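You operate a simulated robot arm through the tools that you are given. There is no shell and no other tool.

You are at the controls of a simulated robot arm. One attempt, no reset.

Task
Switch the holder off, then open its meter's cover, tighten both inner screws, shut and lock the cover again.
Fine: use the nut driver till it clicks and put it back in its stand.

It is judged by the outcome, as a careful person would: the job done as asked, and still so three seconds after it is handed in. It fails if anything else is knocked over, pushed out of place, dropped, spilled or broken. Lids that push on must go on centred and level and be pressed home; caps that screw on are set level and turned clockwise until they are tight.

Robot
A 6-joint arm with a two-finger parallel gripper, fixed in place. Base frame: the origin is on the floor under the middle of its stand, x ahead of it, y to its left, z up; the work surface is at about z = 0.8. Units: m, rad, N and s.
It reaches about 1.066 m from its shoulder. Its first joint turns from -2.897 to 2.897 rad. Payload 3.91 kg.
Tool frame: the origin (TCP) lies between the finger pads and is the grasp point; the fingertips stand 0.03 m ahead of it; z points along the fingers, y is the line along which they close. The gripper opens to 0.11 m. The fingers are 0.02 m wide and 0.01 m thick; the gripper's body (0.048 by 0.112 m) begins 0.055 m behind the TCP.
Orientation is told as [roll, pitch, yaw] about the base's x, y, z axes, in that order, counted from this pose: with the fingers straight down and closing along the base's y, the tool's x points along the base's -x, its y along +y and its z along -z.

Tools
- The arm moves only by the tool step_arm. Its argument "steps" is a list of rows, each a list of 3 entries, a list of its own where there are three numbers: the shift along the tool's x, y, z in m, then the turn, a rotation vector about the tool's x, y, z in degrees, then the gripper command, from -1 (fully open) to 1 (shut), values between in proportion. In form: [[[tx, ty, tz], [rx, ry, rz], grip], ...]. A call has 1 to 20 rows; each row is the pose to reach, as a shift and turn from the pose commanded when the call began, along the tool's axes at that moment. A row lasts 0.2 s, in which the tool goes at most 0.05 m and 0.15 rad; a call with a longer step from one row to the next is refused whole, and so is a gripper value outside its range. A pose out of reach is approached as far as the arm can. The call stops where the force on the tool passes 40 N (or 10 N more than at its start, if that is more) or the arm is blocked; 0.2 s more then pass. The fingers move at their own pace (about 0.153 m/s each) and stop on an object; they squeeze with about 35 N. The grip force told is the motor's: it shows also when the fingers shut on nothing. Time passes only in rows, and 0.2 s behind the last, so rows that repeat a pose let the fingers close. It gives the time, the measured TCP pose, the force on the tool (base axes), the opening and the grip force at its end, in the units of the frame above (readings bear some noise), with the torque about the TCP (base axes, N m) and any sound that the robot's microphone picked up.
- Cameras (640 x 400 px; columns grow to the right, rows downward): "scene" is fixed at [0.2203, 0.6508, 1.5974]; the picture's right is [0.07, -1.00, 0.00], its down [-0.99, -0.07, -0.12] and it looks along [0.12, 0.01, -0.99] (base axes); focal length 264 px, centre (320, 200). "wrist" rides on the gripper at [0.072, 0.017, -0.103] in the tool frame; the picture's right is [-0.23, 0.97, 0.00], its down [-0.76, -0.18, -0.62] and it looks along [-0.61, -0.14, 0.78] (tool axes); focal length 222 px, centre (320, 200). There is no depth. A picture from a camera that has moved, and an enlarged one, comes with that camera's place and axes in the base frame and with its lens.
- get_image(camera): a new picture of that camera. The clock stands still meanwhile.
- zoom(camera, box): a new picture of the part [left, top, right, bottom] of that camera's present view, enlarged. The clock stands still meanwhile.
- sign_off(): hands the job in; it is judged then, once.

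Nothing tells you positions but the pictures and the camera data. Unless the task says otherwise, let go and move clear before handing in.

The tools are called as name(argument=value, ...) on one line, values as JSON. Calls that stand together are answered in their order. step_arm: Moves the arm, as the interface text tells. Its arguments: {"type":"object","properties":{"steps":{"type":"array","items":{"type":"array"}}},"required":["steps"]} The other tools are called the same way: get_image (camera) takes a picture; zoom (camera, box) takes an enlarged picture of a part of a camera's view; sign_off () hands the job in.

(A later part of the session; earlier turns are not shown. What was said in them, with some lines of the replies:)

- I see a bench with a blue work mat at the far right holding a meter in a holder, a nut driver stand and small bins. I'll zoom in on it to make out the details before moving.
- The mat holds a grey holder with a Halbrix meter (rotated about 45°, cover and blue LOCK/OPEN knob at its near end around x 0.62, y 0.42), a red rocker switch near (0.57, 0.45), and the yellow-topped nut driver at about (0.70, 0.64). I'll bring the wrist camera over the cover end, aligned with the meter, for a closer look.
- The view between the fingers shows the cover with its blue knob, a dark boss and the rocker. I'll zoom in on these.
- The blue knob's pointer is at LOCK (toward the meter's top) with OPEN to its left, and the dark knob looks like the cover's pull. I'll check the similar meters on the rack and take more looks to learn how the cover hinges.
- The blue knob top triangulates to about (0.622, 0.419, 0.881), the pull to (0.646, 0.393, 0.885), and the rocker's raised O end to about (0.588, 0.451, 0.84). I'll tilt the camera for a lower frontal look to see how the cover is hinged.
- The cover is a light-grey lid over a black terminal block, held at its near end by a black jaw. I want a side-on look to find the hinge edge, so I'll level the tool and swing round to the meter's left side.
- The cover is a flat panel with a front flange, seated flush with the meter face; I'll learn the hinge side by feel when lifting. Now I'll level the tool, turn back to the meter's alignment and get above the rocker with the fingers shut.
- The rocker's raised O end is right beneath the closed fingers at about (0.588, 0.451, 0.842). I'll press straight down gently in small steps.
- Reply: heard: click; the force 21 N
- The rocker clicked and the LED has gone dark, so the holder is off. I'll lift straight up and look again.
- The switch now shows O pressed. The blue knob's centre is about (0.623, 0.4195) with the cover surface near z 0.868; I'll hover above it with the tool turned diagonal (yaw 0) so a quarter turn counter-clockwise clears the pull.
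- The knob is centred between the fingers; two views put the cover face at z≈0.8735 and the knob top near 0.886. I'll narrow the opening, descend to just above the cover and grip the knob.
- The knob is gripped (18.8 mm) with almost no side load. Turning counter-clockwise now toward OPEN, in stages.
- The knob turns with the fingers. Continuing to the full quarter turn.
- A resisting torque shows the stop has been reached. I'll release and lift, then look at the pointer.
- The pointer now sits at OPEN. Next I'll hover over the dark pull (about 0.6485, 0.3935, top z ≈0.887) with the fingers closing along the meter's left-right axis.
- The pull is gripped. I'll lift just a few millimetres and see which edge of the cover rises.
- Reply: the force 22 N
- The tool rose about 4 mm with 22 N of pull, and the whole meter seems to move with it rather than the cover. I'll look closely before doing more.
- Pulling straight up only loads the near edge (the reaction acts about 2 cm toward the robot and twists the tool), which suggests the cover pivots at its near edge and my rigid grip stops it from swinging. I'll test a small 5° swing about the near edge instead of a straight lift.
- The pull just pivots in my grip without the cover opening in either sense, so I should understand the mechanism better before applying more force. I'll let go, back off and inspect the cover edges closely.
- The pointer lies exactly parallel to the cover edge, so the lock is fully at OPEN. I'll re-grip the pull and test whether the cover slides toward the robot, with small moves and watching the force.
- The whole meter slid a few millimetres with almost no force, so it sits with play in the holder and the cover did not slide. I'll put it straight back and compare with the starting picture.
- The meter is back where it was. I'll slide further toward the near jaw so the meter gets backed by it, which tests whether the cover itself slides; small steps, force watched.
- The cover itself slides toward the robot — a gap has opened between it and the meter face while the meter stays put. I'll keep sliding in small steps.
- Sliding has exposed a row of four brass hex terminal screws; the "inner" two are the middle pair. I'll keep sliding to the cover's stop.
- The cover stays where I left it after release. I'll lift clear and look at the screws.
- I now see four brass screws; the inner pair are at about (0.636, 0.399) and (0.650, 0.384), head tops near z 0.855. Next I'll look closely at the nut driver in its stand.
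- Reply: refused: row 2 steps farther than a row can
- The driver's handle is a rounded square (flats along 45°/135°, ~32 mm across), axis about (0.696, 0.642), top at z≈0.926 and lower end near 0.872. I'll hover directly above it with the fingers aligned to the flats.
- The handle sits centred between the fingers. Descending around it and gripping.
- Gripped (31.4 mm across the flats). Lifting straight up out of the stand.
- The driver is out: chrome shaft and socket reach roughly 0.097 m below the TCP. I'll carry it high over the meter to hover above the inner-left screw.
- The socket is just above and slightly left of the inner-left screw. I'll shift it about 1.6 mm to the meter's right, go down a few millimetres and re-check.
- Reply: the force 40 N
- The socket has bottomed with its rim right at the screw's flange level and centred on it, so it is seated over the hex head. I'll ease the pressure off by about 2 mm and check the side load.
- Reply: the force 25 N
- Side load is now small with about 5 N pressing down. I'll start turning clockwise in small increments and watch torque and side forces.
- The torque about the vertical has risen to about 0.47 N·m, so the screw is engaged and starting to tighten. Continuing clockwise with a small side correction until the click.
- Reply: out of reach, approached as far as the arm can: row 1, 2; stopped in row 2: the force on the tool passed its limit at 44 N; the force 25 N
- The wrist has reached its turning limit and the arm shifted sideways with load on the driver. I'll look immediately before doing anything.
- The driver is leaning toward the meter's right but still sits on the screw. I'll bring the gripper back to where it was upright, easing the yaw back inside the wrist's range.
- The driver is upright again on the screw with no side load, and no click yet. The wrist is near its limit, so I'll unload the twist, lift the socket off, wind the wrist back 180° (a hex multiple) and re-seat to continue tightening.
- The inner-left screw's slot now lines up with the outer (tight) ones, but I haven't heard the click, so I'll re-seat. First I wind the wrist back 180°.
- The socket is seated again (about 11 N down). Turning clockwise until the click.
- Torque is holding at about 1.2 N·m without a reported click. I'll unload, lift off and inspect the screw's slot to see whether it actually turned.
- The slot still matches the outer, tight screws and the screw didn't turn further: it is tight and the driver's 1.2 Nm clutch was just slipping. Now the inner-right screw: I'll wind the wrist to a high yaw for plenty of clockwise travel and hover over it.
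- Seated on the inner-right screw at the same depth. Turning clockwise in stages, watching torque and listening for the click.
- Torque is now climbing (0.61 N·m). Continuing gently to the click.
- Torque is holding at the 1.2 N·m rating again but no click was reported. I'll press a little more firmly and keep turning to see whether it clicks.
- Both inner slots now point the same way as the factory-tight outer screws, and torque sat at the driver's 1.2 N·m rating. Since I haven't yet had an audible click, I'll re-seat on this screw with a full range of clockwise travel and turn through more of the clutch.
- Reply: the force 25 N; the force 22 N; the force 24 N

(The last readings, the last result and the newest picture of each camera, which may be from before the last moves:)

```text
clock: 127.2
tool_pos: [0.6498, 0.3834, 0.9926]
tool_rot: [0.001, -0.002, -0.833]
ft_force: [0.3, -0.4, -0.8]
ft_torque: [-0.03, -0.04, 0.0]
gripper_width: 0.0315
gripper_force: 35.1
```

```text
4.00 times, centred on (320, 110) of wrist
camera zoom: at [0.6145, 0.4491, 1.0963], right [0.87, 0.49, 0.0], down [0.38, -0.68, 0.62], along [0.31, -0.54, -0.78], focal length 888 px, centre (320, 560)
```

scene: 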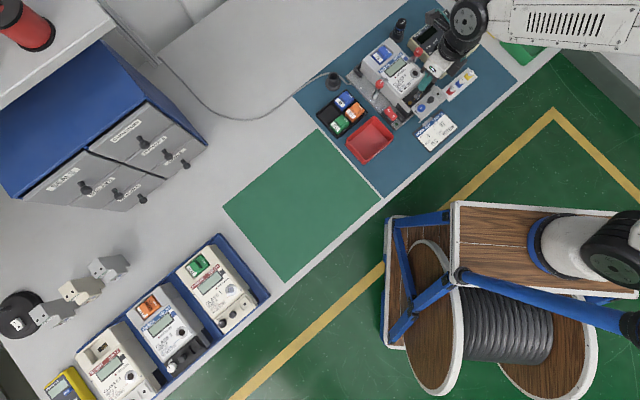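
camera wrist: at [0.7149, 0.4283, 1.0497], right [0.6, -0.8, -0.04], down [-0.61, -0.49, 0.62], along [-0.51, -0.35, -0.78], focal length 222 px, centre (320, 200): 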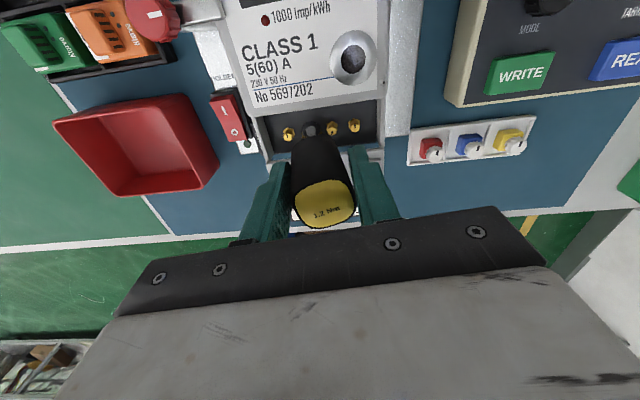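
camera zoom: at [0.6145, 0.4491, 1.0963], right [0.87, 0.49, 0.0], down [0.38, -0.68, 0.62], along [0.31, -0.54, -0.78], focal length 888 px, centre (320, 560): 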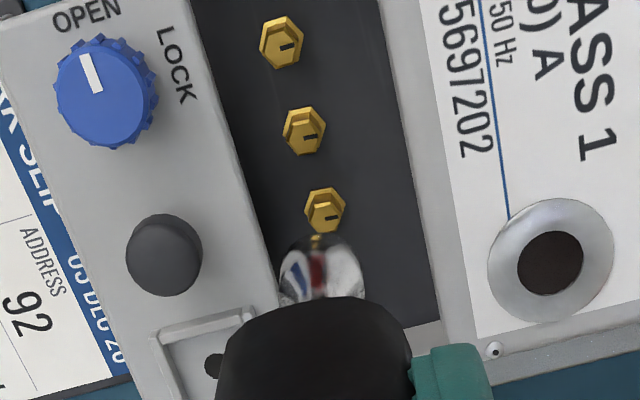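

All four slots now point the same way and further turning only slipped the 1.2 Nm clutch without moving the screws, so both inner screws are tight. Next I'll carry the driver back, high over the meter, to its stand.

step_arm(steps=[[[0, 0, -0.02], [0, 0, 0], 0.6], [[0, 0, -0.04], [0, 0, 0], 0.6], [[0.0143, 0.0189, -0.04], [0, 0, -8.43], 0.6], [[0.0286, 0.0379, -0.04], [0, 0, -16.86], 0.6], [[0.043, 0.0568, -0.04], [0, 0, -25.29], 0.6], [[0.0573, 0.0757, -0.04], [0, 0, -33.72], 0.6], [[0.0716, 0.0946, -0.04], [0, 0, -42.15], 0.6], [[0.0859, 0.1136, -0.04], [0, 0, -50.58], 0.6], [[0.1002, 0.1325, -0.04], [0, 0, -59.01], 0.6], [[0.1145, 0.1514, -0.04], [0, 0, -67.44], 0.6], [[0.1289, 0.1703, -0.04], [0, 0, -75.87], 0.6], [[0.1432, 0.1893, -0.04], [0, 0, -84.3], 0.6], [[0.1575, 0.2082, -0.04], [0, 0, -92.7], 0.6], [[0.1575, 0.2082, -0.04], [0, 0, -92.7], 0.6]])

get_image(camera="wrist")

zoom(camera="wrist", box=[240, 60, 400, 230])

zoom(camera="scene", box=[290, 20, 390, 100])

```text
clock: 130.2
tool_pos: [0.6977, 0.6408, 1.0318]
tool_rot: [-0.004, -0.001, 0.787]
ft_force: [-0.4, -0.5, -1.1]
ft_torque: [-0.01, 0.0, 0.03]
gripper_width: 0.0317
gripper_force: 34.6
```

```text
taken
camera wrist: at [0.6342, 0.6017, 1.1368], right [-0.53, 0.85, 0.0], down [0.66, 0.41, 0.63], along [0.53, 0.33, -0.78], focal length 222 px, centre (320, 200)
```

wrist: 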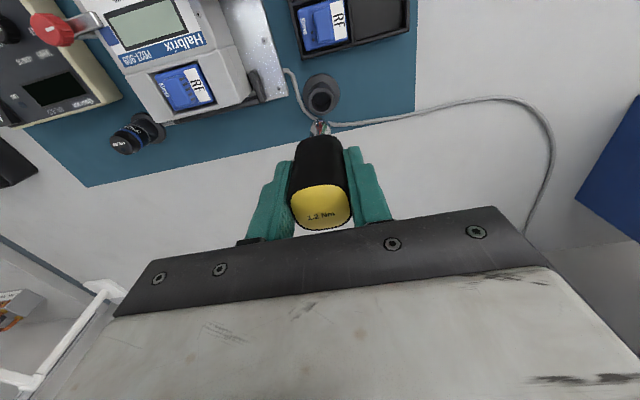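

```text
2.35 times, centred on (320, 145) of wrist
camera zoom: at [0.6342, 0.6017, 1.1368], right [-0.53, 0.85, 0.0], down [0.66, 0.41, 0.63], along [0.53, 0.33, -0.78], focal length 523 px, centre (320, 329)
```

zoom: 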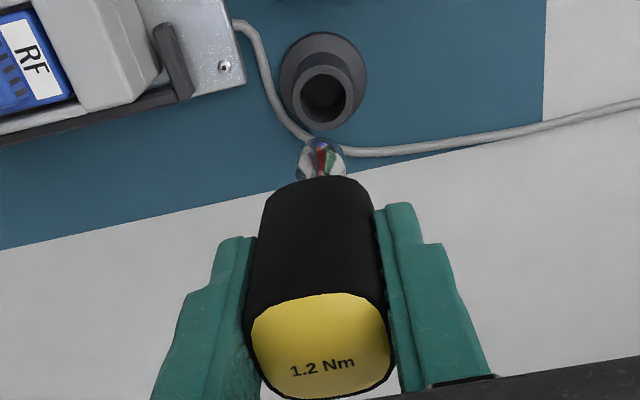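

```text
5.00 times, centred on (340, 60) of scene
camera zoom: at [0.2203, 0.6508, 1.5974], right [0.07, -1.0, 0.0], down [-0.99, -0.07, -0.12], along [0.12, 0.01, -0.99], focal length 1317 px, centre (220, 900)
```

zoom: 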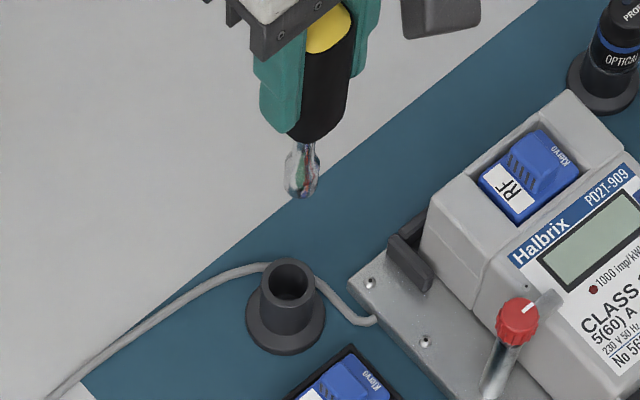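

step_arm(steps=[[[-0.0008, 0, 0.025], [0, 0, 0], 0.6], [[-0.0008, 0, 0.05], [0, 0, 0], 0.6], [[-0.0008, 0, 0.072], [0, 0, 0], 0.6], [[-0.0008, 0, 0.08], [0, 0, 0], 0.6], [[-0.0008, 0, 0.08], [0, 0, 0], 0.6]])

zoom(camera="wrist", box=[260, 80, 380, 180])

zoom(camera="scene", box=[315, 45, 355, 95])

```text
clock: 131.4
tool_pos: [0.6981, 0.6406, 0.9531]
tool_rot: [-0.003, -0.002, 0.786]
ft_force: [0.6, 0.5, -1.5]
ft_torque: [0.01, 0.01, 0.03]
gripper_width: 0.0315
gripper_force: 34.9
```

```text
4.00 times, centred on (320, 130) of wrist
camera zoom: at [0.6354, 0.6022, 1.0572], right [-0.53, 0.85, 0.0], down [0.66, 0.41, 0.63], along [0.53, 0.33, -0.78], focal length 888 px, centre (320, 480)
```

zoom: 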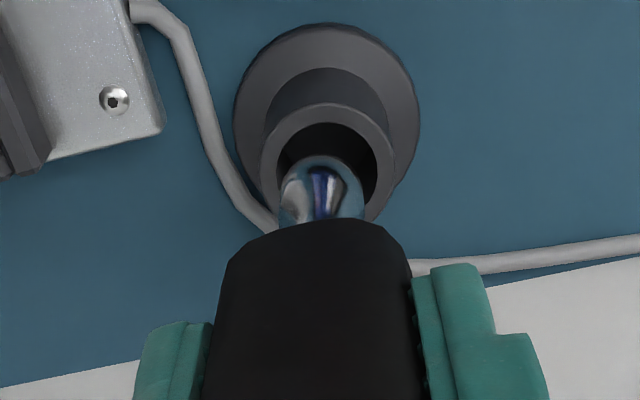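

```text
8.00 times, centred on (335, 70) of scene
camera zoom: at [0.2203, 0.6508, 1.5974], right [0.07, -1.0, 0.0], down [-0.99, -0.07, -0.12], along [0.12, 0.01, -0.99], focal length 2108 px, centre (200, 1240)
```

zoom: 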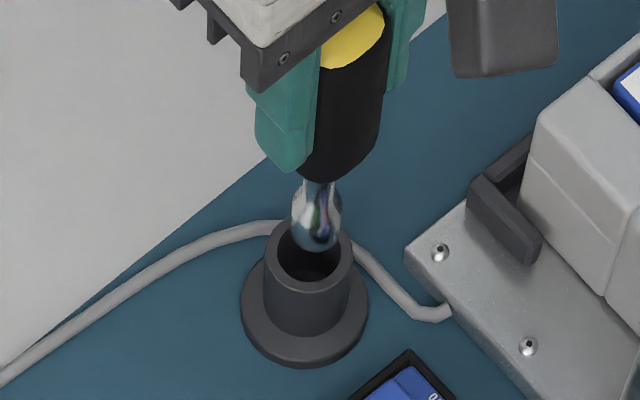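

The socket is about 2 mm off the stand's hole toward the meter. I'll correct that, then lower further and check before inserting.

step_arm(steps=[[[-0.0006, 0.0018, 0], [0, 0, 0], 0.6], [[-0.0006, 0.0018, 0.006], [0, 0, 0], 0.6], [[-0.0006, 0.0018, 0.011], [0, 0, 0], 0.6], [[-0.0006, 0.0018, 0.011], [0, 0, 0], 0.6]])

zoom(camera="wrist", box=[260, 80, 380, 180])

zoom(camera="scene", box=[315, 45, 355, 95])

```text
clock: 132.4
tool_pos: [0.6985, 0.6414, 0.9408]
tool_rot: [-0.004, -0.001, 0.784]
ft_force: [0.1, 0.1, -1.9]
ft_torque: [0.01, -0.02, -0.01]
gripper_width: 0.0318
gripper_force: 34.6
```

```text
4.00 times, centred on (320, 130) of wrist
camera zoom: at [0.635, 0.6031, 1.0457], right [-0.53, 0.85, 0.0], down [0.66, 0.41, 0.63], along [0.53, 0.33, -0.78], focal length 888 px, centre (320, 480)
```

zoom: 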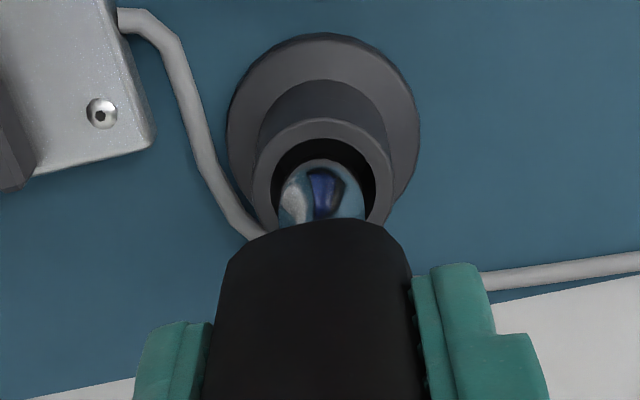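

```text
8.00 times, centred on (335, 70) of scene
camera zoom: at [0.2203, 0.6508, 1.5974], right [0.07, -1.0, 0.0], down [-0.99, -0.07, -0.12], along [0.12, 0.01, -0.99], focal length 2108 px, centre (200, 1240)
```

zoom: 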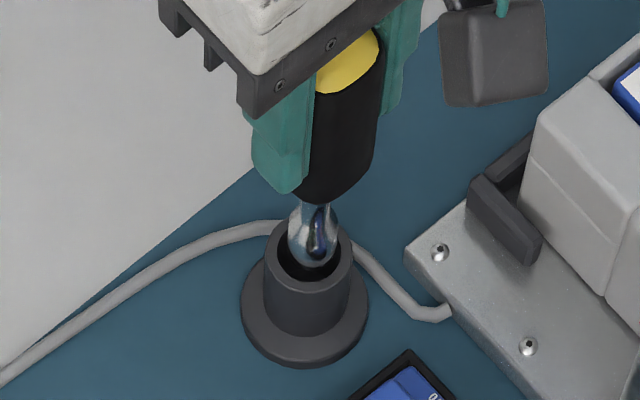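

step_arm(steps=[[[0.0002, 0.0006, 0.003], [0, 0, 0], 0.6], [[0.0002, 0.0006, 0.007], [0, 0, 0], 0.6], [[0.0002, 0.0006, 0.011], [0, 0, 0], 0.6], [[0.0002, 0.0006, 0.015], [0, 0, 0], 0.6]])

zoom(camera="wrist", box=[260, 80, 380, 180])

zoom(camera="scene", box=[315, 45, 355, 95])

```text
clock: 133.4
tool_pos: [0.6961, 0.642, 0.9258]
tool_rot: [-0.003, -0.002, 0.785]
ft_force: [-0.4, -0.9, -1.7]
ft_torque: [0.02, 0.0, 0.01]
gripper_width: 0.0314
gripper_force: 35.0
```

```text
4.00 times, centred on (320, 130) of wrist
camera zoom: at [0.6342, 0.6038, 1.0305], right [-0.53, 0.85, 0.0], down [0.66, 0.41, 0.63], along [0.53, 0.33, -0.78], focal length 888 px, centre (320, 480)
```

zoom: 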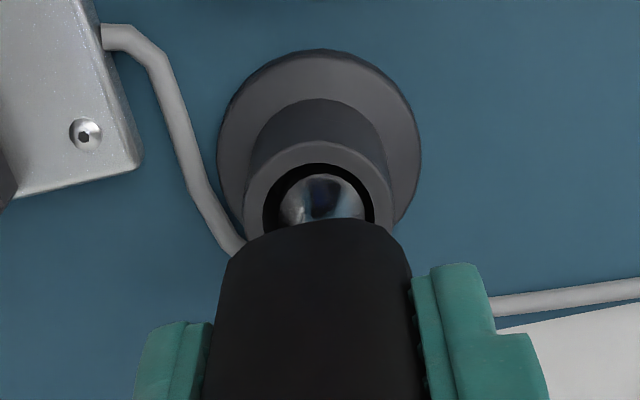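

```text
8.00 times, centred on (335, 70) of scene
camera zoom: at [0.2203, 0.6508, 1.5974], right [0.07, -1.0, 0.0], down [-0.99, -0.07, -0.12], along [0.12, 0.01, -0.99], focal length 2108 px, centre (200, 1240)
```

zoom: 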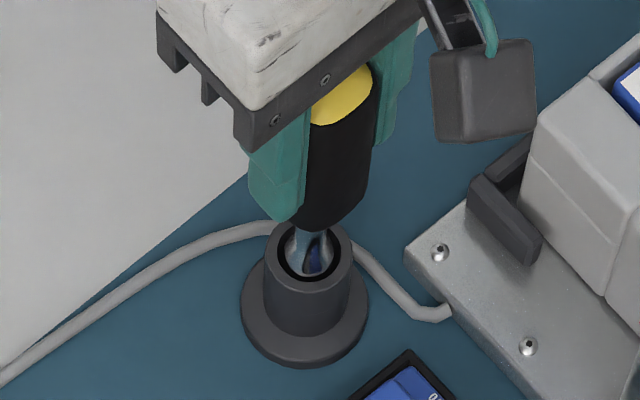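

The socket is centred inside the tube with no contact force. Lowering the rest of the way.

step_arm(steps=[[[0, 0, 0.004], [0, 0, 0], 0.6], [[0, 0, 0.008], [0, 0, 0], 0.6], [[0, 0, 0.012], [0, 0, 0], 0.6], [[0, 0, 0.015], [0, 0, 0], 0.6], [[0, 0, 0.0165], [0, 0, 0], 0.6]])

```text
clock: 134.6
tool_pos: [0.6961, 0.6429, 0.9096]
tool_rot: [-0.005, -0.002, 0.785]
ft_force: [-0.2, 0.0, -1.1]
ft_torque: [-0.03, -0.05, -0.01]
gripper_width: 0.0315
gripper_force: 35.2
```

step_arm(steps=[[[0, 0, 0.001], [0, 0, 0], 0.6], [[0, 0, 0.002], [0, 0, 0], 0.6], [[0, 0, 0.0025], [0, 0, 0], 0.6]])

```text
clock: 135.4
tool_pos: [0.6975, 0.6416, 0.9069]
tool_rot: [-0.003, -0.002, 0.786]
ft_force: [0.1, 0.3, -1.5]
ft_torque: [0.02, 0.02, 0.05]
gripper_width: 0.0314
gripper_force: 35.4
```

step_arm(steps=[[[0, 0, 0.0008], [0, 0, 0], 0.6], [[0, 0, 0.0016], [0, 0, 0], 0.6]])

```text
clock: 136.0
tool_pos: [0.6979, 0.6414, 0.9067]
tool_rot: [-0.004, -0.003, 0.785]
ft_force: [1.5, -0.3, 4.9]
ft_torque: [-0.04, -0.08, 0.02]
gripper_width: 0.0317
gripper_force: 34.9
```

The driver rests on the stand's floor. Releasing and backing straight up.

step_arm(steps=[[[0, 0, -0.0006], [0, 0, 0], 0.6], [[0, 0, -0.0006], [0, 0, 0], 0.3], [[0, 0, -0.0006], [0, 0, 0], 0.0], [[0, 0, -0.0006], [0, 0, 0], -0.1], [[0, 0, -0.0006], [0, 0, 0], -0.1]])

zoom(camera="scene", box=[305, 35, 365, 95])

zoom(camera="wrist", box=[240, 90, 400, 240])

```text
clock: 137.2
tool_pos: [0.6981, 0.6423, 0.9065]
tool_rot: [-0.005, -0.002, 0.784]
ft_force: [-0.5, 0.4, -1.0]
ft_torque: [-0.02, -0.03, 0.03]
gripper_width: 0.0604
gripper_force: 0.0
```

```text
6.67 times, centred on (335, 65) of scene
camera zoom: at [0.2203, 0.6508, 1.5974], right [0.07, -1.0, 0.0], down [-0.99, -0.07, -0.12], along [0.12, 0.01, -0.99], focal length 1756 px, centre (220, 1100)
```

zoom: 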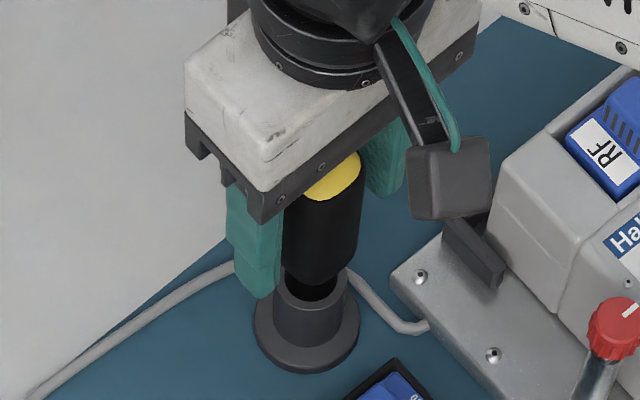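

```text
2.67 times, centred on (320, 165) of wrist
camera zoom: at [0.6345, 0.6038, 1.0107], right [-0.53, 0.85, 0.0], down [0.66, 0.41, 0.63], along [0.53, 0.33, -0.78], focal length 592 px, centre (320, 293)
```

zoom: 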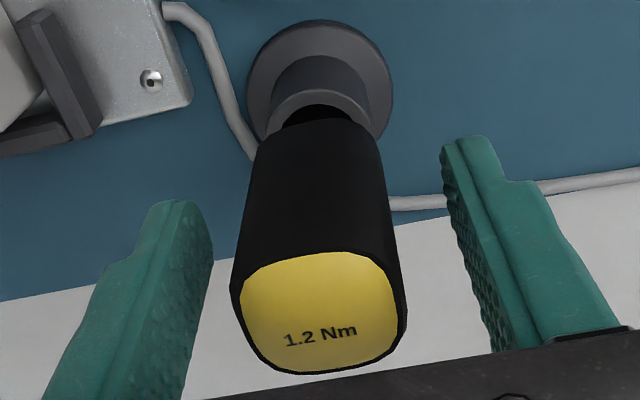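

step_arm(steps=[[[0, 0, -0.02], [0, 0, 0], -0.1], [[0, 0, -0.05], [0, 0, 0], -0.1], [[0, 0, -0.08], [0, 0, 0], -0.1], [[0, 0, -0.11], [0, 0, 0], -0.1], [[0, 0, -0.11], [0, 0, 0], -0.1]])

zoom(camera="scene", box=[320, 30, 480, 130])

zoom(camera="scene", box=[364, 70, 460, 130])

```text
clock: 138.4
tool_pos: [0.6953, 0.6417, 1.0174]
tool_rot: [-0.003, 0.001, 0.786]
ft_force: [0.3, 0.0, -0.2]
ft_torque: [0.0, 0.04, -0.04]
gripper_width: 0.0604
gripper_force: 0.0
```

```text
4.00 times, centred on (400, 80) of scene
camera zoom: at [0.2203, 0.6508, 1.5974], right [0.07, -1.0, 0.0], down [-0.99, -0.07, -0.12], along [0.12, 0.01, -0.99], focal length 1054 px, centre (0, 680)
```

zoom: 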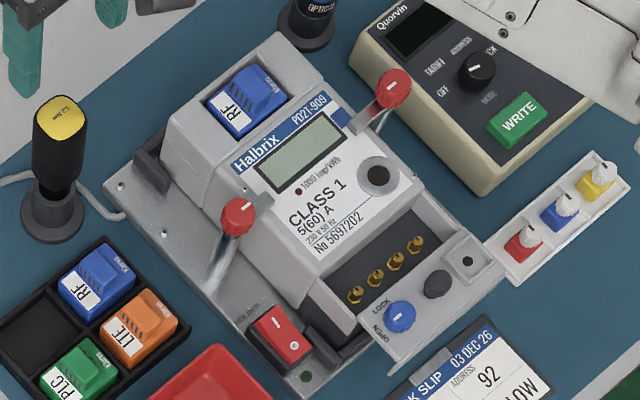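

```text
6.67 times, centred on (412, 100) of scene
camera zoom: at [0.2203, 0.6508, 1.5974], right [0.07, -1.0, 0.0], down [-0.99, -0.07, -0.12], along [0.12, 0.01, -0.99], focal length 1756 px, centre (-293, 867)
```

zoom: 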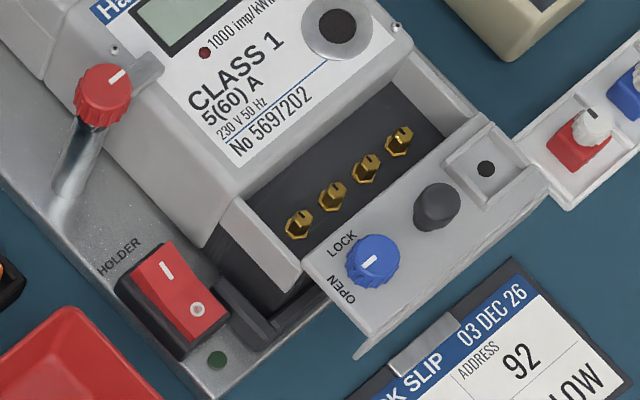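

The driver stands in its stand as before. The meter sits a couple of millimetres toward its right compared with the start, which I'll nudge back while closing. Now I'll return over the cover's pull.

step_arm(steps=[[[0.0415, -0.0235, 0], [0, 0, 0], -0.1], [[0.083, -0.047, 0], [0, 0, 0], 0.2], [[0.1245, -0.0705, 0], [0, 0, 0], 0.5], [[0.166, -0.094, 0], [0, 0, 0], 0.54], [[0.2075, -0.1175, 0], [0, 0, 0], 0.54], [[0.2489, -0.141, 0], [0, 0, 0], 0.54], [[0.2489, -0.141, 0.04], [0, 0, 0], 0.54], [[0.2489, -0.141, 0.08], [0, 0, 0], 0.54], [[0.2489, -0.141, 0.08], [0, 0, 0], 0.54]])

zoom(camera="wrist", box=[240, 90, 400, 190])

get_image(camera="wrist")

```text
clock: 140.4
tool_pos: [0.6209, 0.366, 0.94]
tool_rot: [-0.003, -0.001, 0.784]
ft_force: [-0.1, -0.3, 0.4]
ft_torque: [-0.01, -0.03, -0.02]
gripper_width: 0.0254
gripper_force: 0.2
```

```text
4.00 times, centred on (320, 140) of wrist
camera zoom: at [0.5582, 0.3271, 1.0439], right [-0.53, 0.85, 0.0], down [0.66, 0.41, 0.63], along [0.53, 0.33, -0.78], focal length 888 px, centre (320, 440)
```

zoom: 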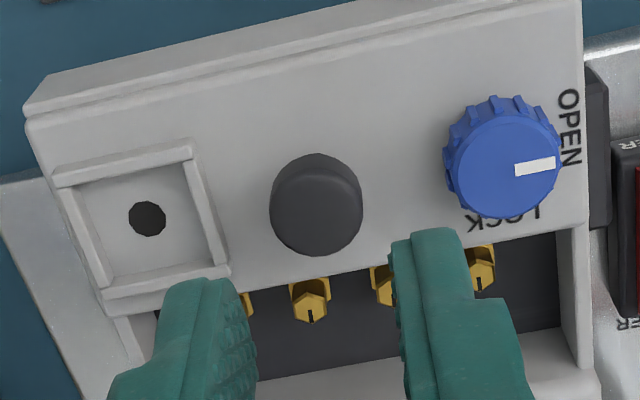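

```text
taken
camera wrist: at [0.5582, 0.3271, 1.0439], right [-0.53, 0.85, 0.0], down [0.66, 0.41, 0.63], along [0.53, 0.33, -0.78], focal length 222 px, centre (320, 200)
```

wrist: 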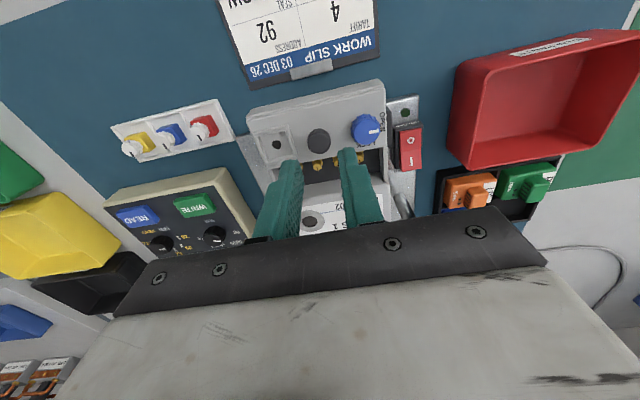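

step_arm(steps=[[[0.0045, -0.0006, 0], [0, 0, 0], 0.54], [[0.0045, -0.0006, 0.012], [0, 0, 0], 0.54], [[0.0045, -0.0006, 0.024], [0, 0, 0], 0.54], [[0.0045, -0.0006, 0.031], [0, 0, 0], 0.54], [[0.0045, -0.0006, 0.031], [0, 0, 0], 0.54]])

zoom(camera="wrist", box=[240, 90, 400, 190])

```text
clock: 141.6
tool_pos: [0.6187, 0.3627, 0.9071]
tool_rot: [-0.003, -0.003, 0.786]
ft_force: [1.0, 0.4, 0.1]
ft_torque: [-0.01, -0.03, 0.03]
gripper_width: 0.0256
gripper_force: 0.0
```

```text
4.00 times, centred on (320, 140) of wrist
camera zoom: at [0.5559, 0.3249, 1.0103], right [-0.53, 0.85, 0.0], down [0.66, 0.41, 0.63], along [0.53, 0.33, -0.78], focal length 888 px, centre (320, 440)
```

zoom: 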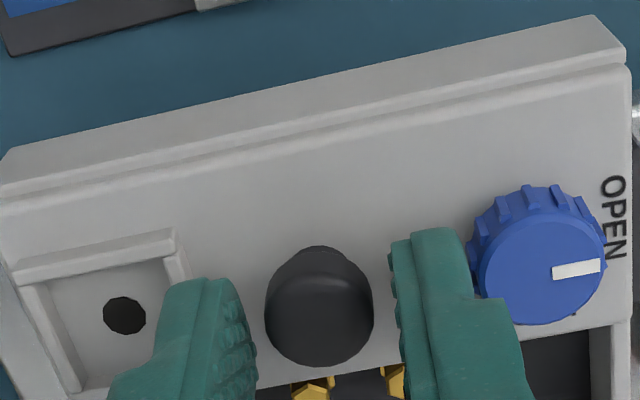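

step_arm(steps=[[[0, 0, 0.0005], [0, 0, 0], 0.7], [[0, 0, 0.0005], [0, 0, 0], 0.9], [[0, 0, 0.0005], [0, 0, 0], 0.9], [[0, 0, 0.0005], [0, 0, 0], 0.9]])

step_arm(steps=[[[-0.003, 0, 0], [0, 0, 0], 0.9], [[-0.006, 0, 0], [0, 0, 0], 0.9], [[-0.009, 0, 0], [0, 0, 0], 0.9], [[-0.012, 0, 0], [0, 0, 0], 0.9], [[-0.015, 0, 0], [0, 0, 0], 0.9]])

zoom(camera="scene", box=[364, 70, 460, 130])

```text
clock: 142.6
tool_pos: [0.6189, 0.3625, 0.9056]
tool_rot: [-0.005, -0.003, 0.786]
ft_force: [1.6, -0.2, 8.7]
ft_torque: [0.2, 0.03, -0.01]
gripper_width: 0.017
gripper_force: 35.1
```

```text
clock: 143.8
tool_pos: [0.6277, 0.3718, 0.9052]
tool_rot: [-0.005, -0.003, 0.785]
ft_force: [0.9, -0.6, 11.3]
ft_torque: [0.12, 0.11, -0.01]
gripper_width: 0.017
gripper_force: 35.7
```

```text
6.67 times, centred on (412, 100) of scene
camera zoom: at [0.2203, 0.6508, 1.5974], right [0.07, -1.0, 0.0], down [-0.99, -0.07, -0.12], along [0.12, 0.01, -0.99], focal length 1756 px, centre (-293, 867)
```

zoom: 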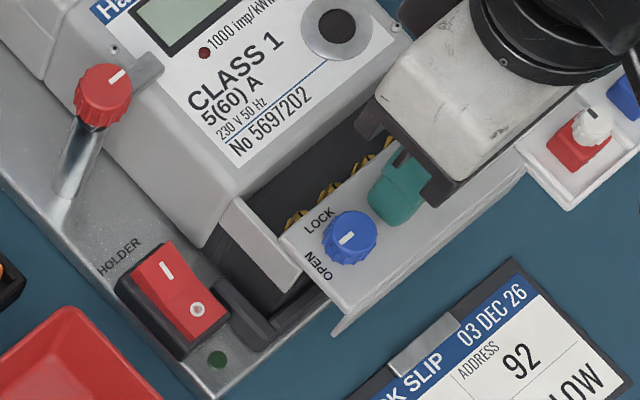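

step_arm(steps=[[[-0.003, 0, -0.0003], [0, 0, 0], 0.9], [[-0.006, 0, -0.0005], [0, 0, 0], 0.9], [[-0.009, 0, -0.0005], [0, 0, 0], 0.9], [[-0.012, 0, -0.0005], [0, 0, 0], 0.9], [[-0.015, 0, -0.0005], [0, 0, 0], 0.9]])

zoom(camera="scene", box=[364, 70, 460, 130])

```text
clock: 145.0
tool_pos: [0.6396, 0.3832, 0.9063]
tool_rot: [-0.002, -0.003, 0.788]
ft_force: [-0.3, -0.5, 13.0]
ft_torque: [-0.33, 0.6, 0.0]
gripper_width: 0.0169
gripper_force: 34.0
```

```text
6.67 times, centred on (412, 100) of scene
camera zoom: at [0.2203, 0.6508, 1.5974], right [0.07, -1.0, 0.0], down [-0.99, -0.07, -0.12], along [0.12, 0.01, -0.99], focal length 1756 px, centre (-293, 867)
```

zoom: 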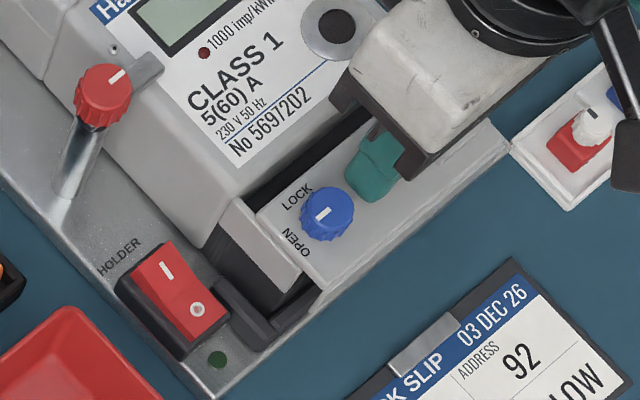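

step_arm(steps=[[[-0.003, 0, -0.0003], [0, 0, 0], 0.9], [[-0.006, 0, -0.0006], [0, 0, 0], 0.9], [[-0.009, 0, -0.0006], [0, 0, 0], 0.9], [[-0.011, 0, -0.0006], [0, 0, 0], 0.9]])

zoom(camera="scene", box=[390, 80, 430, 115])

```text
clock: 146.0
tool_pos: [0.6465, 0.3905, 0.9055]
tool_rot: [-0.003, 0.0, 0.786]
ft_force: [-0.6, -0.1, -0.2]
ft_torque: [0.2, 0.05, 0.02]
gripper_width: 0.017
gripper_force: 34.8
```

```text
11.43 times, centred on (410, 98) of scene
camera zoom: at [0.2203, 0.6508, 1.5974], right [0.07, -1.0, 0.0], down [-0.99, -0.07, -0.12], along [0.12, 0.01, -0.99], focal length 3011 px, centre (-709, 1371)
```

zoom: 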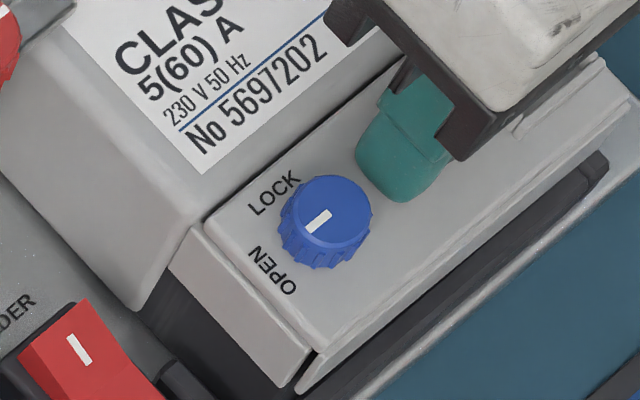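

The cover looks nearly home. I'll push the last bit gently and watch the force.

step_arm(steps=[[[-0.001, 0, 0], [0, 0, 0], 0.9], [[-0.002, 0, 0], [0, 0, 0], 0.9], [[-0.003, 0, 0], [0, 0, 0], 0.9]])

zoom(camera="scene", box=[390, 80, 430, 115])

zoom(camera="wrist", box=[240, 90, 400, 190])

```text
clock: 146.8
tool_pos: [0.6501, 0.3935, 0.9049]
tool_rot: [-0.004, -0.004, 0.788]
ft_force: [-0.6, -0.4, -0.2]
ft_torque: [-0.35, 0.34, 0.02]
gripper_width: 0.0168
gripper_force: 35.0
```

```text
11.43 times, centred on (410, 98) of scene
camera zoom: at [0.2203, 0.6508, 1.5974], right [0.07, -1.0, 0.0], down [-0.99, -0.07, -0.12], along [0.12, 0.01, -0.99], focal length 3011 px, centre (-709, 1371)
```

zoom: 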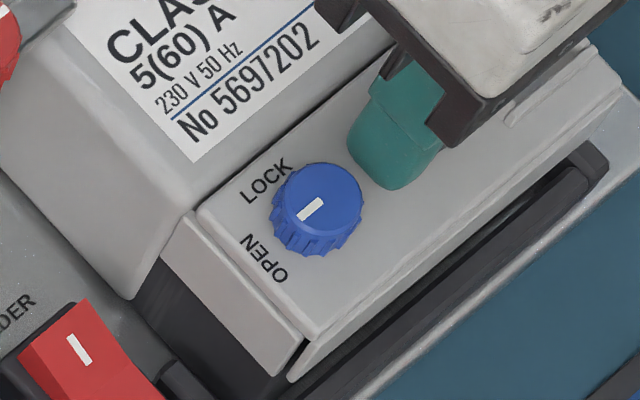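

```text
4.00 times, centred on (320, 140) of wrist
camera zoom: at [0.5867, 0.3551, 1.0103], right [-0.53, 0.85, 0.0], down [0.66, 0.41, 0.62], along [0.53, 0.33, -0.78], focal length 888 px, centre (320, 440)
```

zoom: 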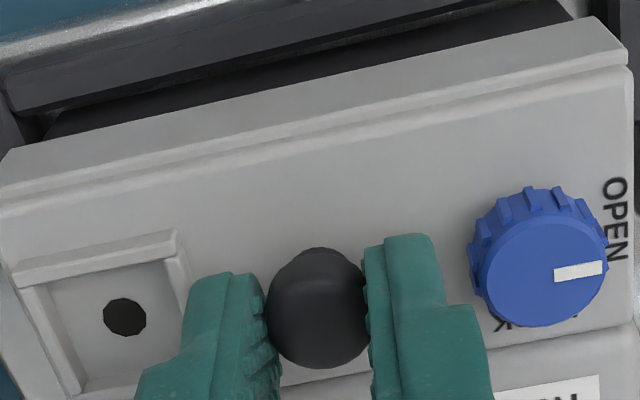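

The whole meter moved with the last push back to its original spot, so the cover is fully shut. I'll release the pull, lift and compare with the starting picture.

step_arm(steps=[[[0, 0, 0], [0, 0, 0], 0.7], [[0, 0, 0], [0, 0, 0], 0.54], [[0, 0, 0], [0, 0, 0], 0.54], [[0, 0, -0.02], [0, 0, 0], 0.54], [[0, 0, -0.05], [0, 0, 0], 0.54], [[0.01, 0, -0.06], [0, 0, 0], 0.54], [[0.01, 0, -0.06], [0, 0, 0], 0.54]])

zoom(camera="scene", box=[395, 85, 425, 115])

zoom(camera="wrist", box=[220, 60, 420, 185])

zoom(camera="scene", box=[364, 70, 460, 130])

```text
clock: 148.4
tool_pos: [0.6441, 0.3868, 0.9664]
tool_rot: [-0.003, -0.001, 0.784]
ft_force: [0.1, -0.3, -0.3]
ft_torque: [0.01, -0.03, -0.02]
gripper_width: 0.0253
gripper_force: 0.1
```

```text
13.33 times, centred on (410, 100) of scene
camera zoom: at [0.2203, 0.6508, 1.5974], right [0.07, -1.0, 0.0], down [-0.99, -0.07, -0.12], along [0.12, 0.01, -0.99], focal length 3513 px, centre (-880, 1533)
```

zoom: 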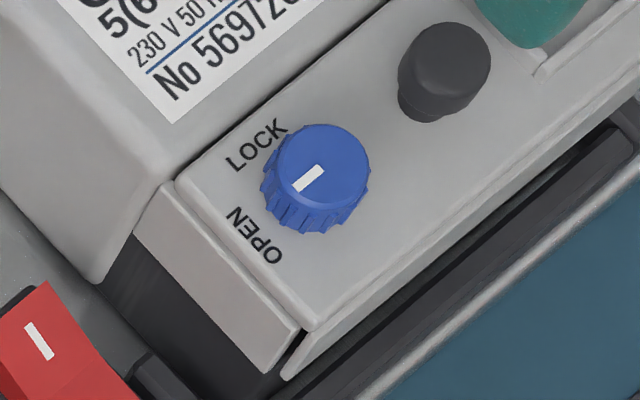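

```text
3.20 times, centred on (320, 122) of wrist
camera zoom: at [0.58, 0.3486, 1.0701], right [-0.53, 0.85, 0.0], down [0.66, 0.41, 0.63], along [0.53, 0.33, -0.78], focal length 711 px, centre (320, 448)
```

zoom: 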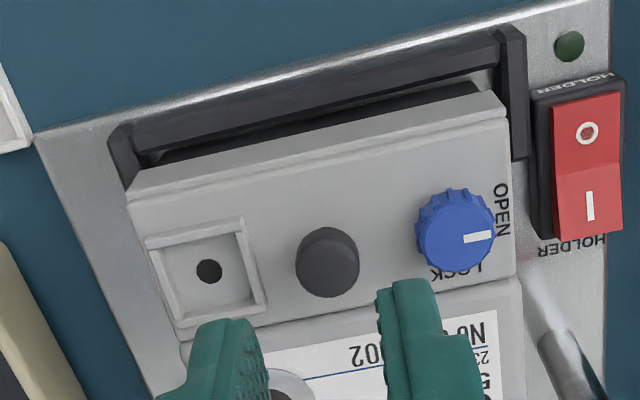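

```text
6.67 times, centred on (412, 100) of scene
camera zoom: at [0.2203, 0.6508, 1.5974], right [0.07, -1.0, 0.0], down [-0.99, -0.07, -0.12], along [0.12, 0.01, -0.99], focal length 1756 px, centre (-293, 867)
```

zoom: 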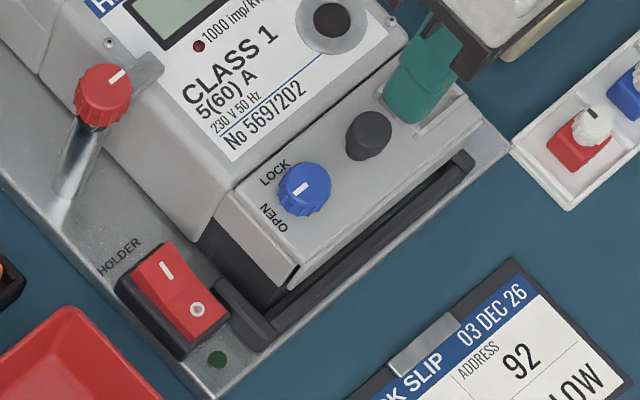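

The cover is shut flush (same panel-to-block offsets as at the start) and the meter is within about 1.5 mm of its original spot. Now I'll go to the blue knob, turned to yaw 90° so I can rotate it clockwise back to LOCK.

step_arm(steps=[[[-0.0015, 0.006, 0], [0, 0, -7.5], 0.44], [[-0.0031, 0.012, 0], [0, 0, -15], 0.44], [[-0.0046, 0.018, 0.005], [0, 0, -22.5], 0.44], [[-0.0061, 0.0241, 0.015], [0, 0, -30], 0.44], [[-0.0077, 0.0301, 0.028], [0, 0, -37.5], 0.44], [[-0.0092, 0.0361, 0.0414], [0, 0, -45], 0.44], [[-0.0092, 0.0361, 0.0414], [0, 0, -45], 0.44]])

zoom(camera="wrist", box=[256, 110, 384, 190])

```text
clock: 150.0
tool_pos: [0.6229, 0.4174, 0.9235]
tool_rot: [-0.003, -0.002, 1.573]
ft_force: [1.2, -0.1, 0.3]
ft_torque: [-0.01, 0.0, 0.02]
gripper_width: 0.0308
gripper_force: 0.1
```

```text
5.00 times, centred on (320, 150) of wrist
camera zoom: at [0.6071, 0.3468, 1.0278], right [-0.97, 0.23, 0.0], down [0.17, 0.76, 0.62], along [0.14, 0.61, -0.78], focal length 1111 px, centre (320, 450)
```

zoom: 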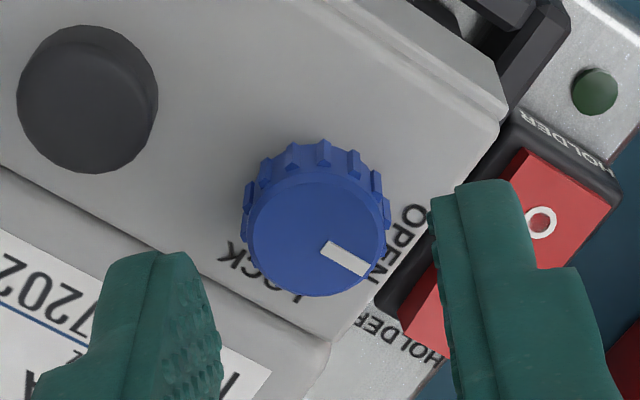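

step_arm(steps=[[[-0.0006, -0.0006, 0.005], [0, 0, 0], 0.52], [[-0.0006, -0.0006, 0.01], [0, 0, 0], 0.52], [[-0.0006, -0.0006, 0.015], [0, 0, 0], 0.52], [[-0.0006, -0.0006, 0.0185], [0, 0, 0], 0.52], [[-0.0006, -0.0006, 0.0185], [0, 0, 0], 0.52]])

zoom(camera="wrist", box=[256, 110, 384, 190])

```text
clock: 151.2
tool_pos: [0.6248, 0.4204, 0.9067]
tool_rot: [-0.003, 0.0, 1.572]
ft_force: [0.3, -0.1, -1.3]
ft_torque: [0.0, 0.01, -0.02]
gripper_width: 0.0265
gripper_force: 0.0
```

```text
5.00 times, centred on (320, 150) of wrist
camera zoom: at [0.6076, 0.348, 1.0105], right [-0.97, 0.23, 0.0], down [0.17, 0.76, 0.62], along [0.14, 0.61, -0.78], focal length 1111 px, centre (320, 450)
```

zoom: 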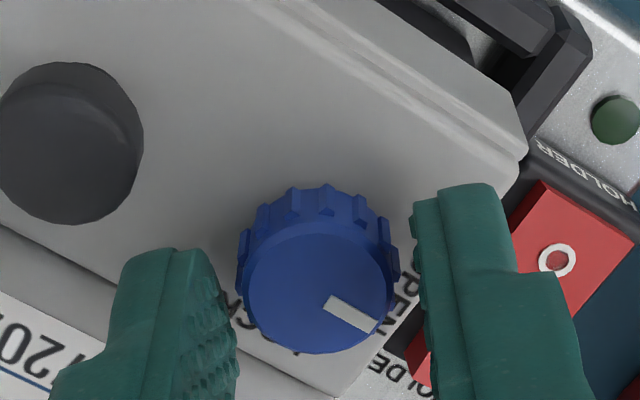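

step_arm(steps=[[[0, 0, 0.0008], [0, 0, 0], 0.6], [[0, 0, 0.0008], [0, 0, 0], 0.8], [[0, 0, 0.0008], [0, 0, 0], 0.8], [[0, 0, 0.0008], [0, 0, 0], 0.8]])

step_arm(steps=[[[0, 0, 0], [0, 0, 6], 0.8], [[0, 0, 0], [0, 0, 14], 0.8], [[0, 0, 0], [0, 0, 22], 0.8], [[0, 0, 0], [0, 0, 30], 0.8], [[0, 0, 0], [0, 0, 38], 0.8], [[0, 0, 0], [0, 0, 45], 0.8]])

```text
clock: 152.2
tool_pos: [0.6246, 0.4189, 0.9057]
tool_rot: [-0.003, 0.0, 1.571]
ft_force: [1.9, -0.8, 3.4]
ft_torque: [0.07, 0.09, -0.01]
gripper_width: 0.0188
gripper_force: 35.2
```

```text
clock: 153.6
tool_pos: [0.6236, 0.4184, 0.9057]
tool_rot: [-0.004, -0.002, 0.783]
ft_force: [0.9, -1.3, 2.5]
ft_torque: [-0.5, 0.37, 0.01]
gripper_width: 0.0188
gripper_force: 35.0
```

step_arm(steps=[[[0, 0, 0], [0, 0, 8], 0.8], [[0, 0, 0], [0, 0, 16], 0.8], [[0, 0, 0], [0, 0, 24], 0.8], [[0, 0, 0], [0, 0, 32], 0.8], [[0, 0, 0], [0, 0, 40], 0.8], [[0, 0, 0], [0, 0, 45], 0.8]])

step_arm(steps=[[[0, 0, 0], [0, 0, 2], 0.8], [[0, 0, 0], [0, 0, 4], 0.8], [[0, 0, 0], [0, 0, 6], 0.8]])

zoom(camera="wrist", box=[256, 110, 384, 190])

```text
clock: 155.0
tool_pos: [0.6239, 0.4205, 0.9053]
tool_rot: [0.0, -0.003, 0.001]
ft_force: [-2.0, 2.0, 1.6]
ft_torque: [0.1, -0.05, 0.35]
gripper_width: 0.0188
gripper_force: 34.8
```

```text
clock: 155.8
tool_pos: [0.6235, 0.4188, 0.905]
tool_rot: [0.0, -0.004, -0.105]
ft_force: [0.0, 3.7, 10.3]
ft_torque: [-0.03, -0.12, 0.24]
gripper_width: 0.0191
gripper_force: 35.2
```

```text
5.00 times, centred on (320, 150) of wrist
camera zoom: at [0.5537, 0.4446, 1.0095], right [0.33, 0.94, 0.0], down [0.74, -0.26, 0.63], along [0.59, -0.2, -0.78], focal length 1111 px, centre (320, 450)
```

zoom: 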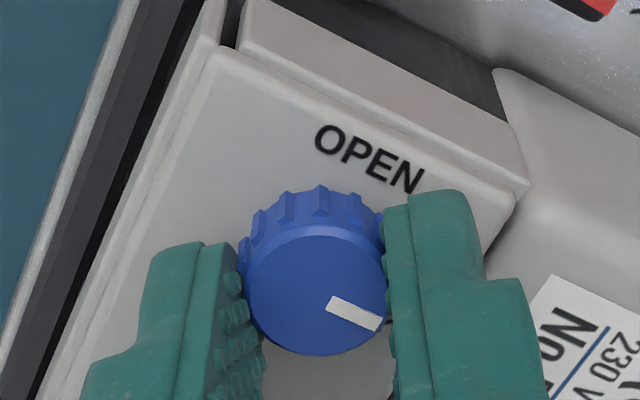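

The knob has met its stop at LOCK. Releasing and lifting to check.

step_arm(steps=[[[0, 0, 0], [0, 0, 0], 0.6], [[0, 0, 0], [0, 0, 0], 0.5], [[0, 0, 0], [0, 0, 0], 0.5], [[0, 0, -0.02], [0, 0, 0], 0.5], [[0, 0, -0.06], [0, 0, 0], 0.5], [[0, 0, -0.1], [0, 0, 0], 0.3], [[0, 0, -0.1], [0, 0, 0], 0.3]])

zoom(camera="scene", box=[395, 85, 425, 115])

zoom(camera="wrist", box=[240, 80, 400, 190])

zoom(camera="scene", box=[320, 30, 480, 130])

```text
clock: 157.4
tool_pos: [0.6229, 0.4201, 1.004]
tool_rot: [0.0, -0.002, -0.104]
ft_force: [1.9, -1.0, 1.1]
ft_torque: [-0.01, 0.01, -0.02]
gripper_width: 0.0386
gripper_force: 0.2
```

```text
13.33 times, centred on (410, 100) of scene
camera zoom: at [0.2203, 0.6508, 1.5974], right [0.07, -1.0, 0.0], down [-0.99, -0.07, -0.12], along [0.12, 0.01, -0.99], focal length 3513 px, centre (-880, 1533)
```

zoom: 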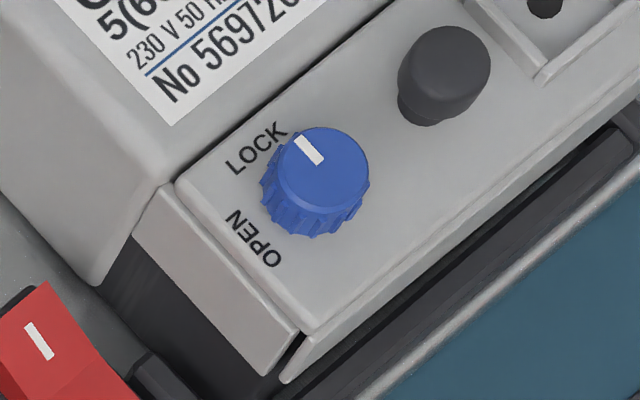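

```text
3.64 times, centred on (320, 135) of wrist
camera zoom: at [0.5537, 0.4457, 1.1095], right [0.33, 0.94, 0.0], down [0.74, -0.26, 0.63], along [0.59, -0.2, -0.78], focal length 808 px, centre (320, 436)
```

zoom: 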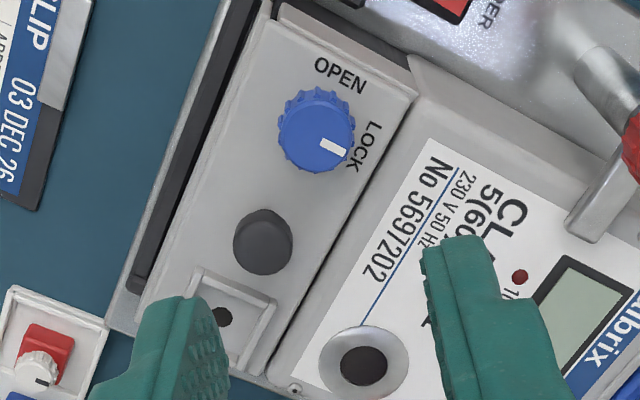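

```text
4.00 times, centred on (400, 80) of scene
camera zoom: at [0.2203, 0.6508, 1.5974], right [0.07, -1.0, 0.0], down [-0.99, -0.07, -0.12], along [0.12, 0.01, -0.99], focal length 1054 px, centre (0, 680)
```

zoom: 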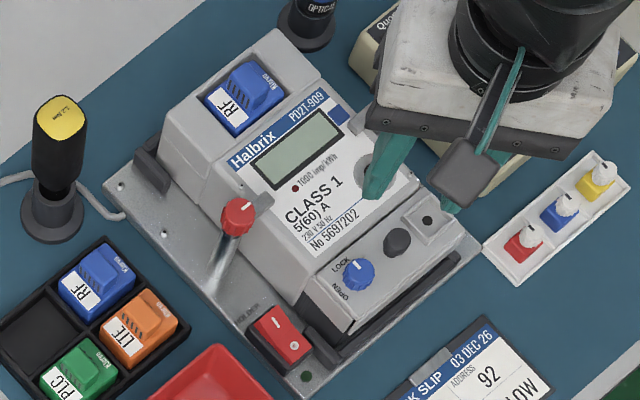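

The pointer is at LOCK, the cover is flush, the holder is off and the driver is in its stand. I'll move the arm up and clear, then do a last overall check.

step_arm(steps=[[[0, 0, -0.04], [0, 0, 0], 0], [[0.03, 0, -0.07], [0, 0, 0], -0.3], [[0.07, 0, -0.1], [0, 0, 0], -0.6], [[0.11, 0, -0.12], [0, 0, 0], -1], [[0.15, 0, -0.14], [0, 0, 0], -1], [[0.19, 0, -0.16], [0, 0, 0], -1], [[0.23, 0, -0.17], [0, 0, 0], -1], [[0.23, 0, -0.17], [0, 0, 0], -1]])

get_image(camera="scene")

zoom(camera="scene", box=[320, 30, 480, 130])

zoom(camera="scene", box=[364, 70, 460, 130])

zoom(camera="scene", box=[315, 45, 363, 95])

```text
clock: 159.2
tool_pos: [0.3946, 0.4439, 1.1755]
tool_rot: [-0.001, -0.002, -0.105]
ft_force: [-0.2, -0.8, 0.5]
ft_torque: [-0.03, -0.01, 0.01]
gripper_width: 0.1099
gripper_force: 0.0
```

```text
taken
```

scene: 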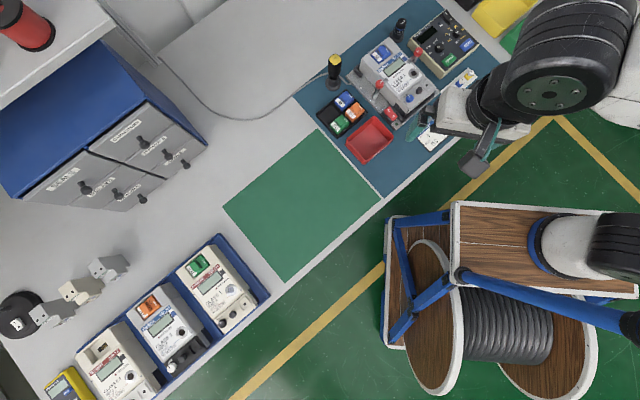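

```text
4.00 times, centred on (400, 80) of scene
camera zoom: at [0.2203, 0.6508, 1.5974], right [0.07, -1.0, 0.0], down [-0.99, -0.07, -0.12], along [0.12, 0.01, -0.99], focal length 1054 px, centre (0, 680)
```

zoom: 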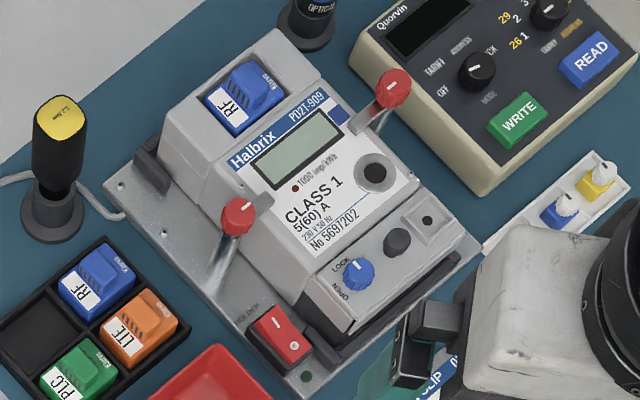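

```text
6.67 times, centred on (412, 100) of scene
camera zoom: at [0.2203, 0.6508, 1.5974], right [0.07, -1.0, 0.0], down [-0.99, -0.07, -0.12], along [0.12, 0.01, -0.99], focal length 1756 px, centre (-293, 867)
```

zoom: 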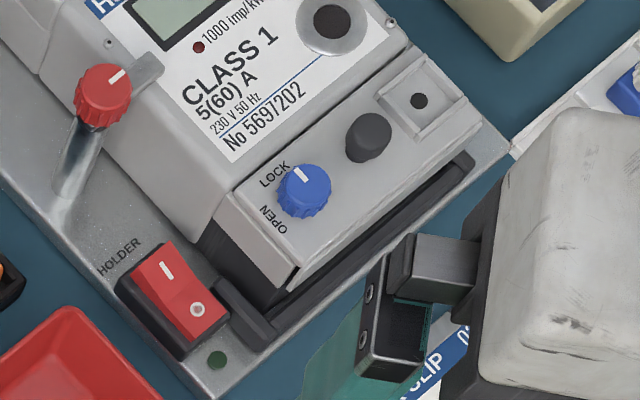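

```text
8.00 times, centred on (339, 70) of scene
camera zoom: at [0.2203, 0.6508, 1.5974], right [0.07, -1.0, 0.0], down [-0.99, -0.07, -0.12], along [0.12, 0.01, -0.99], focal length 2108 px, centre (168, 1240)
```

zoom: 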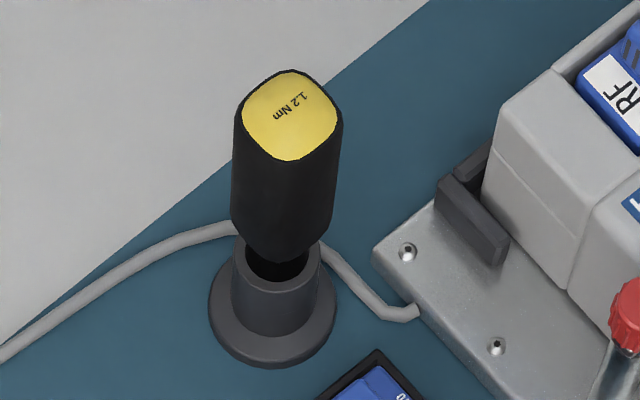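

The final view matches the start: the holder is off with its LED dark, and the cover is shut flush with the pointer at LOCK. Both inner screws were turned until the driver held at its 1.2 N·m rating, though I never heard a click. The driver is back in its stand, the meter is within about 1.5 mm of its original spot, and the arm is clear. I'm handing the job in.

sign_off()

```text
The job is handed in.
```

The job is handed in. The holder is off, both inner screws are tight, the cover is shut and locked, and the nut driver is back in its stand. **I never heard the driver click**, so the evidence that the screws are tight is indirect.

- **Holder:** the rocker clicked to O and its LED went dark before I touched the cover.
- **Cover:** it slides toward the robot rather than hinging. It is shut flush again, with the lock pointer on LOCK.
- **Screws:** I took "both inner" to mean the middle two of the row of four. On each one the torque climbed to the driver's 1.2 N·m rating and held there while the screw stopped turning. Their slots now line up with the outer two.
- **Nut driver:** it stands upright in its stand, in the same place as at the start.

**Other things moved:**
- While tightening the first screw, the wrist reached its turning limit and the driver leaned over on the screw. I brought it upright and re-seated it before going on.
- The meter sits loosely in the holder and shifted a few millimetres as I worked. It is now within about 1.5 mm of where it began.
- I saw nothing else move in the final pictures.
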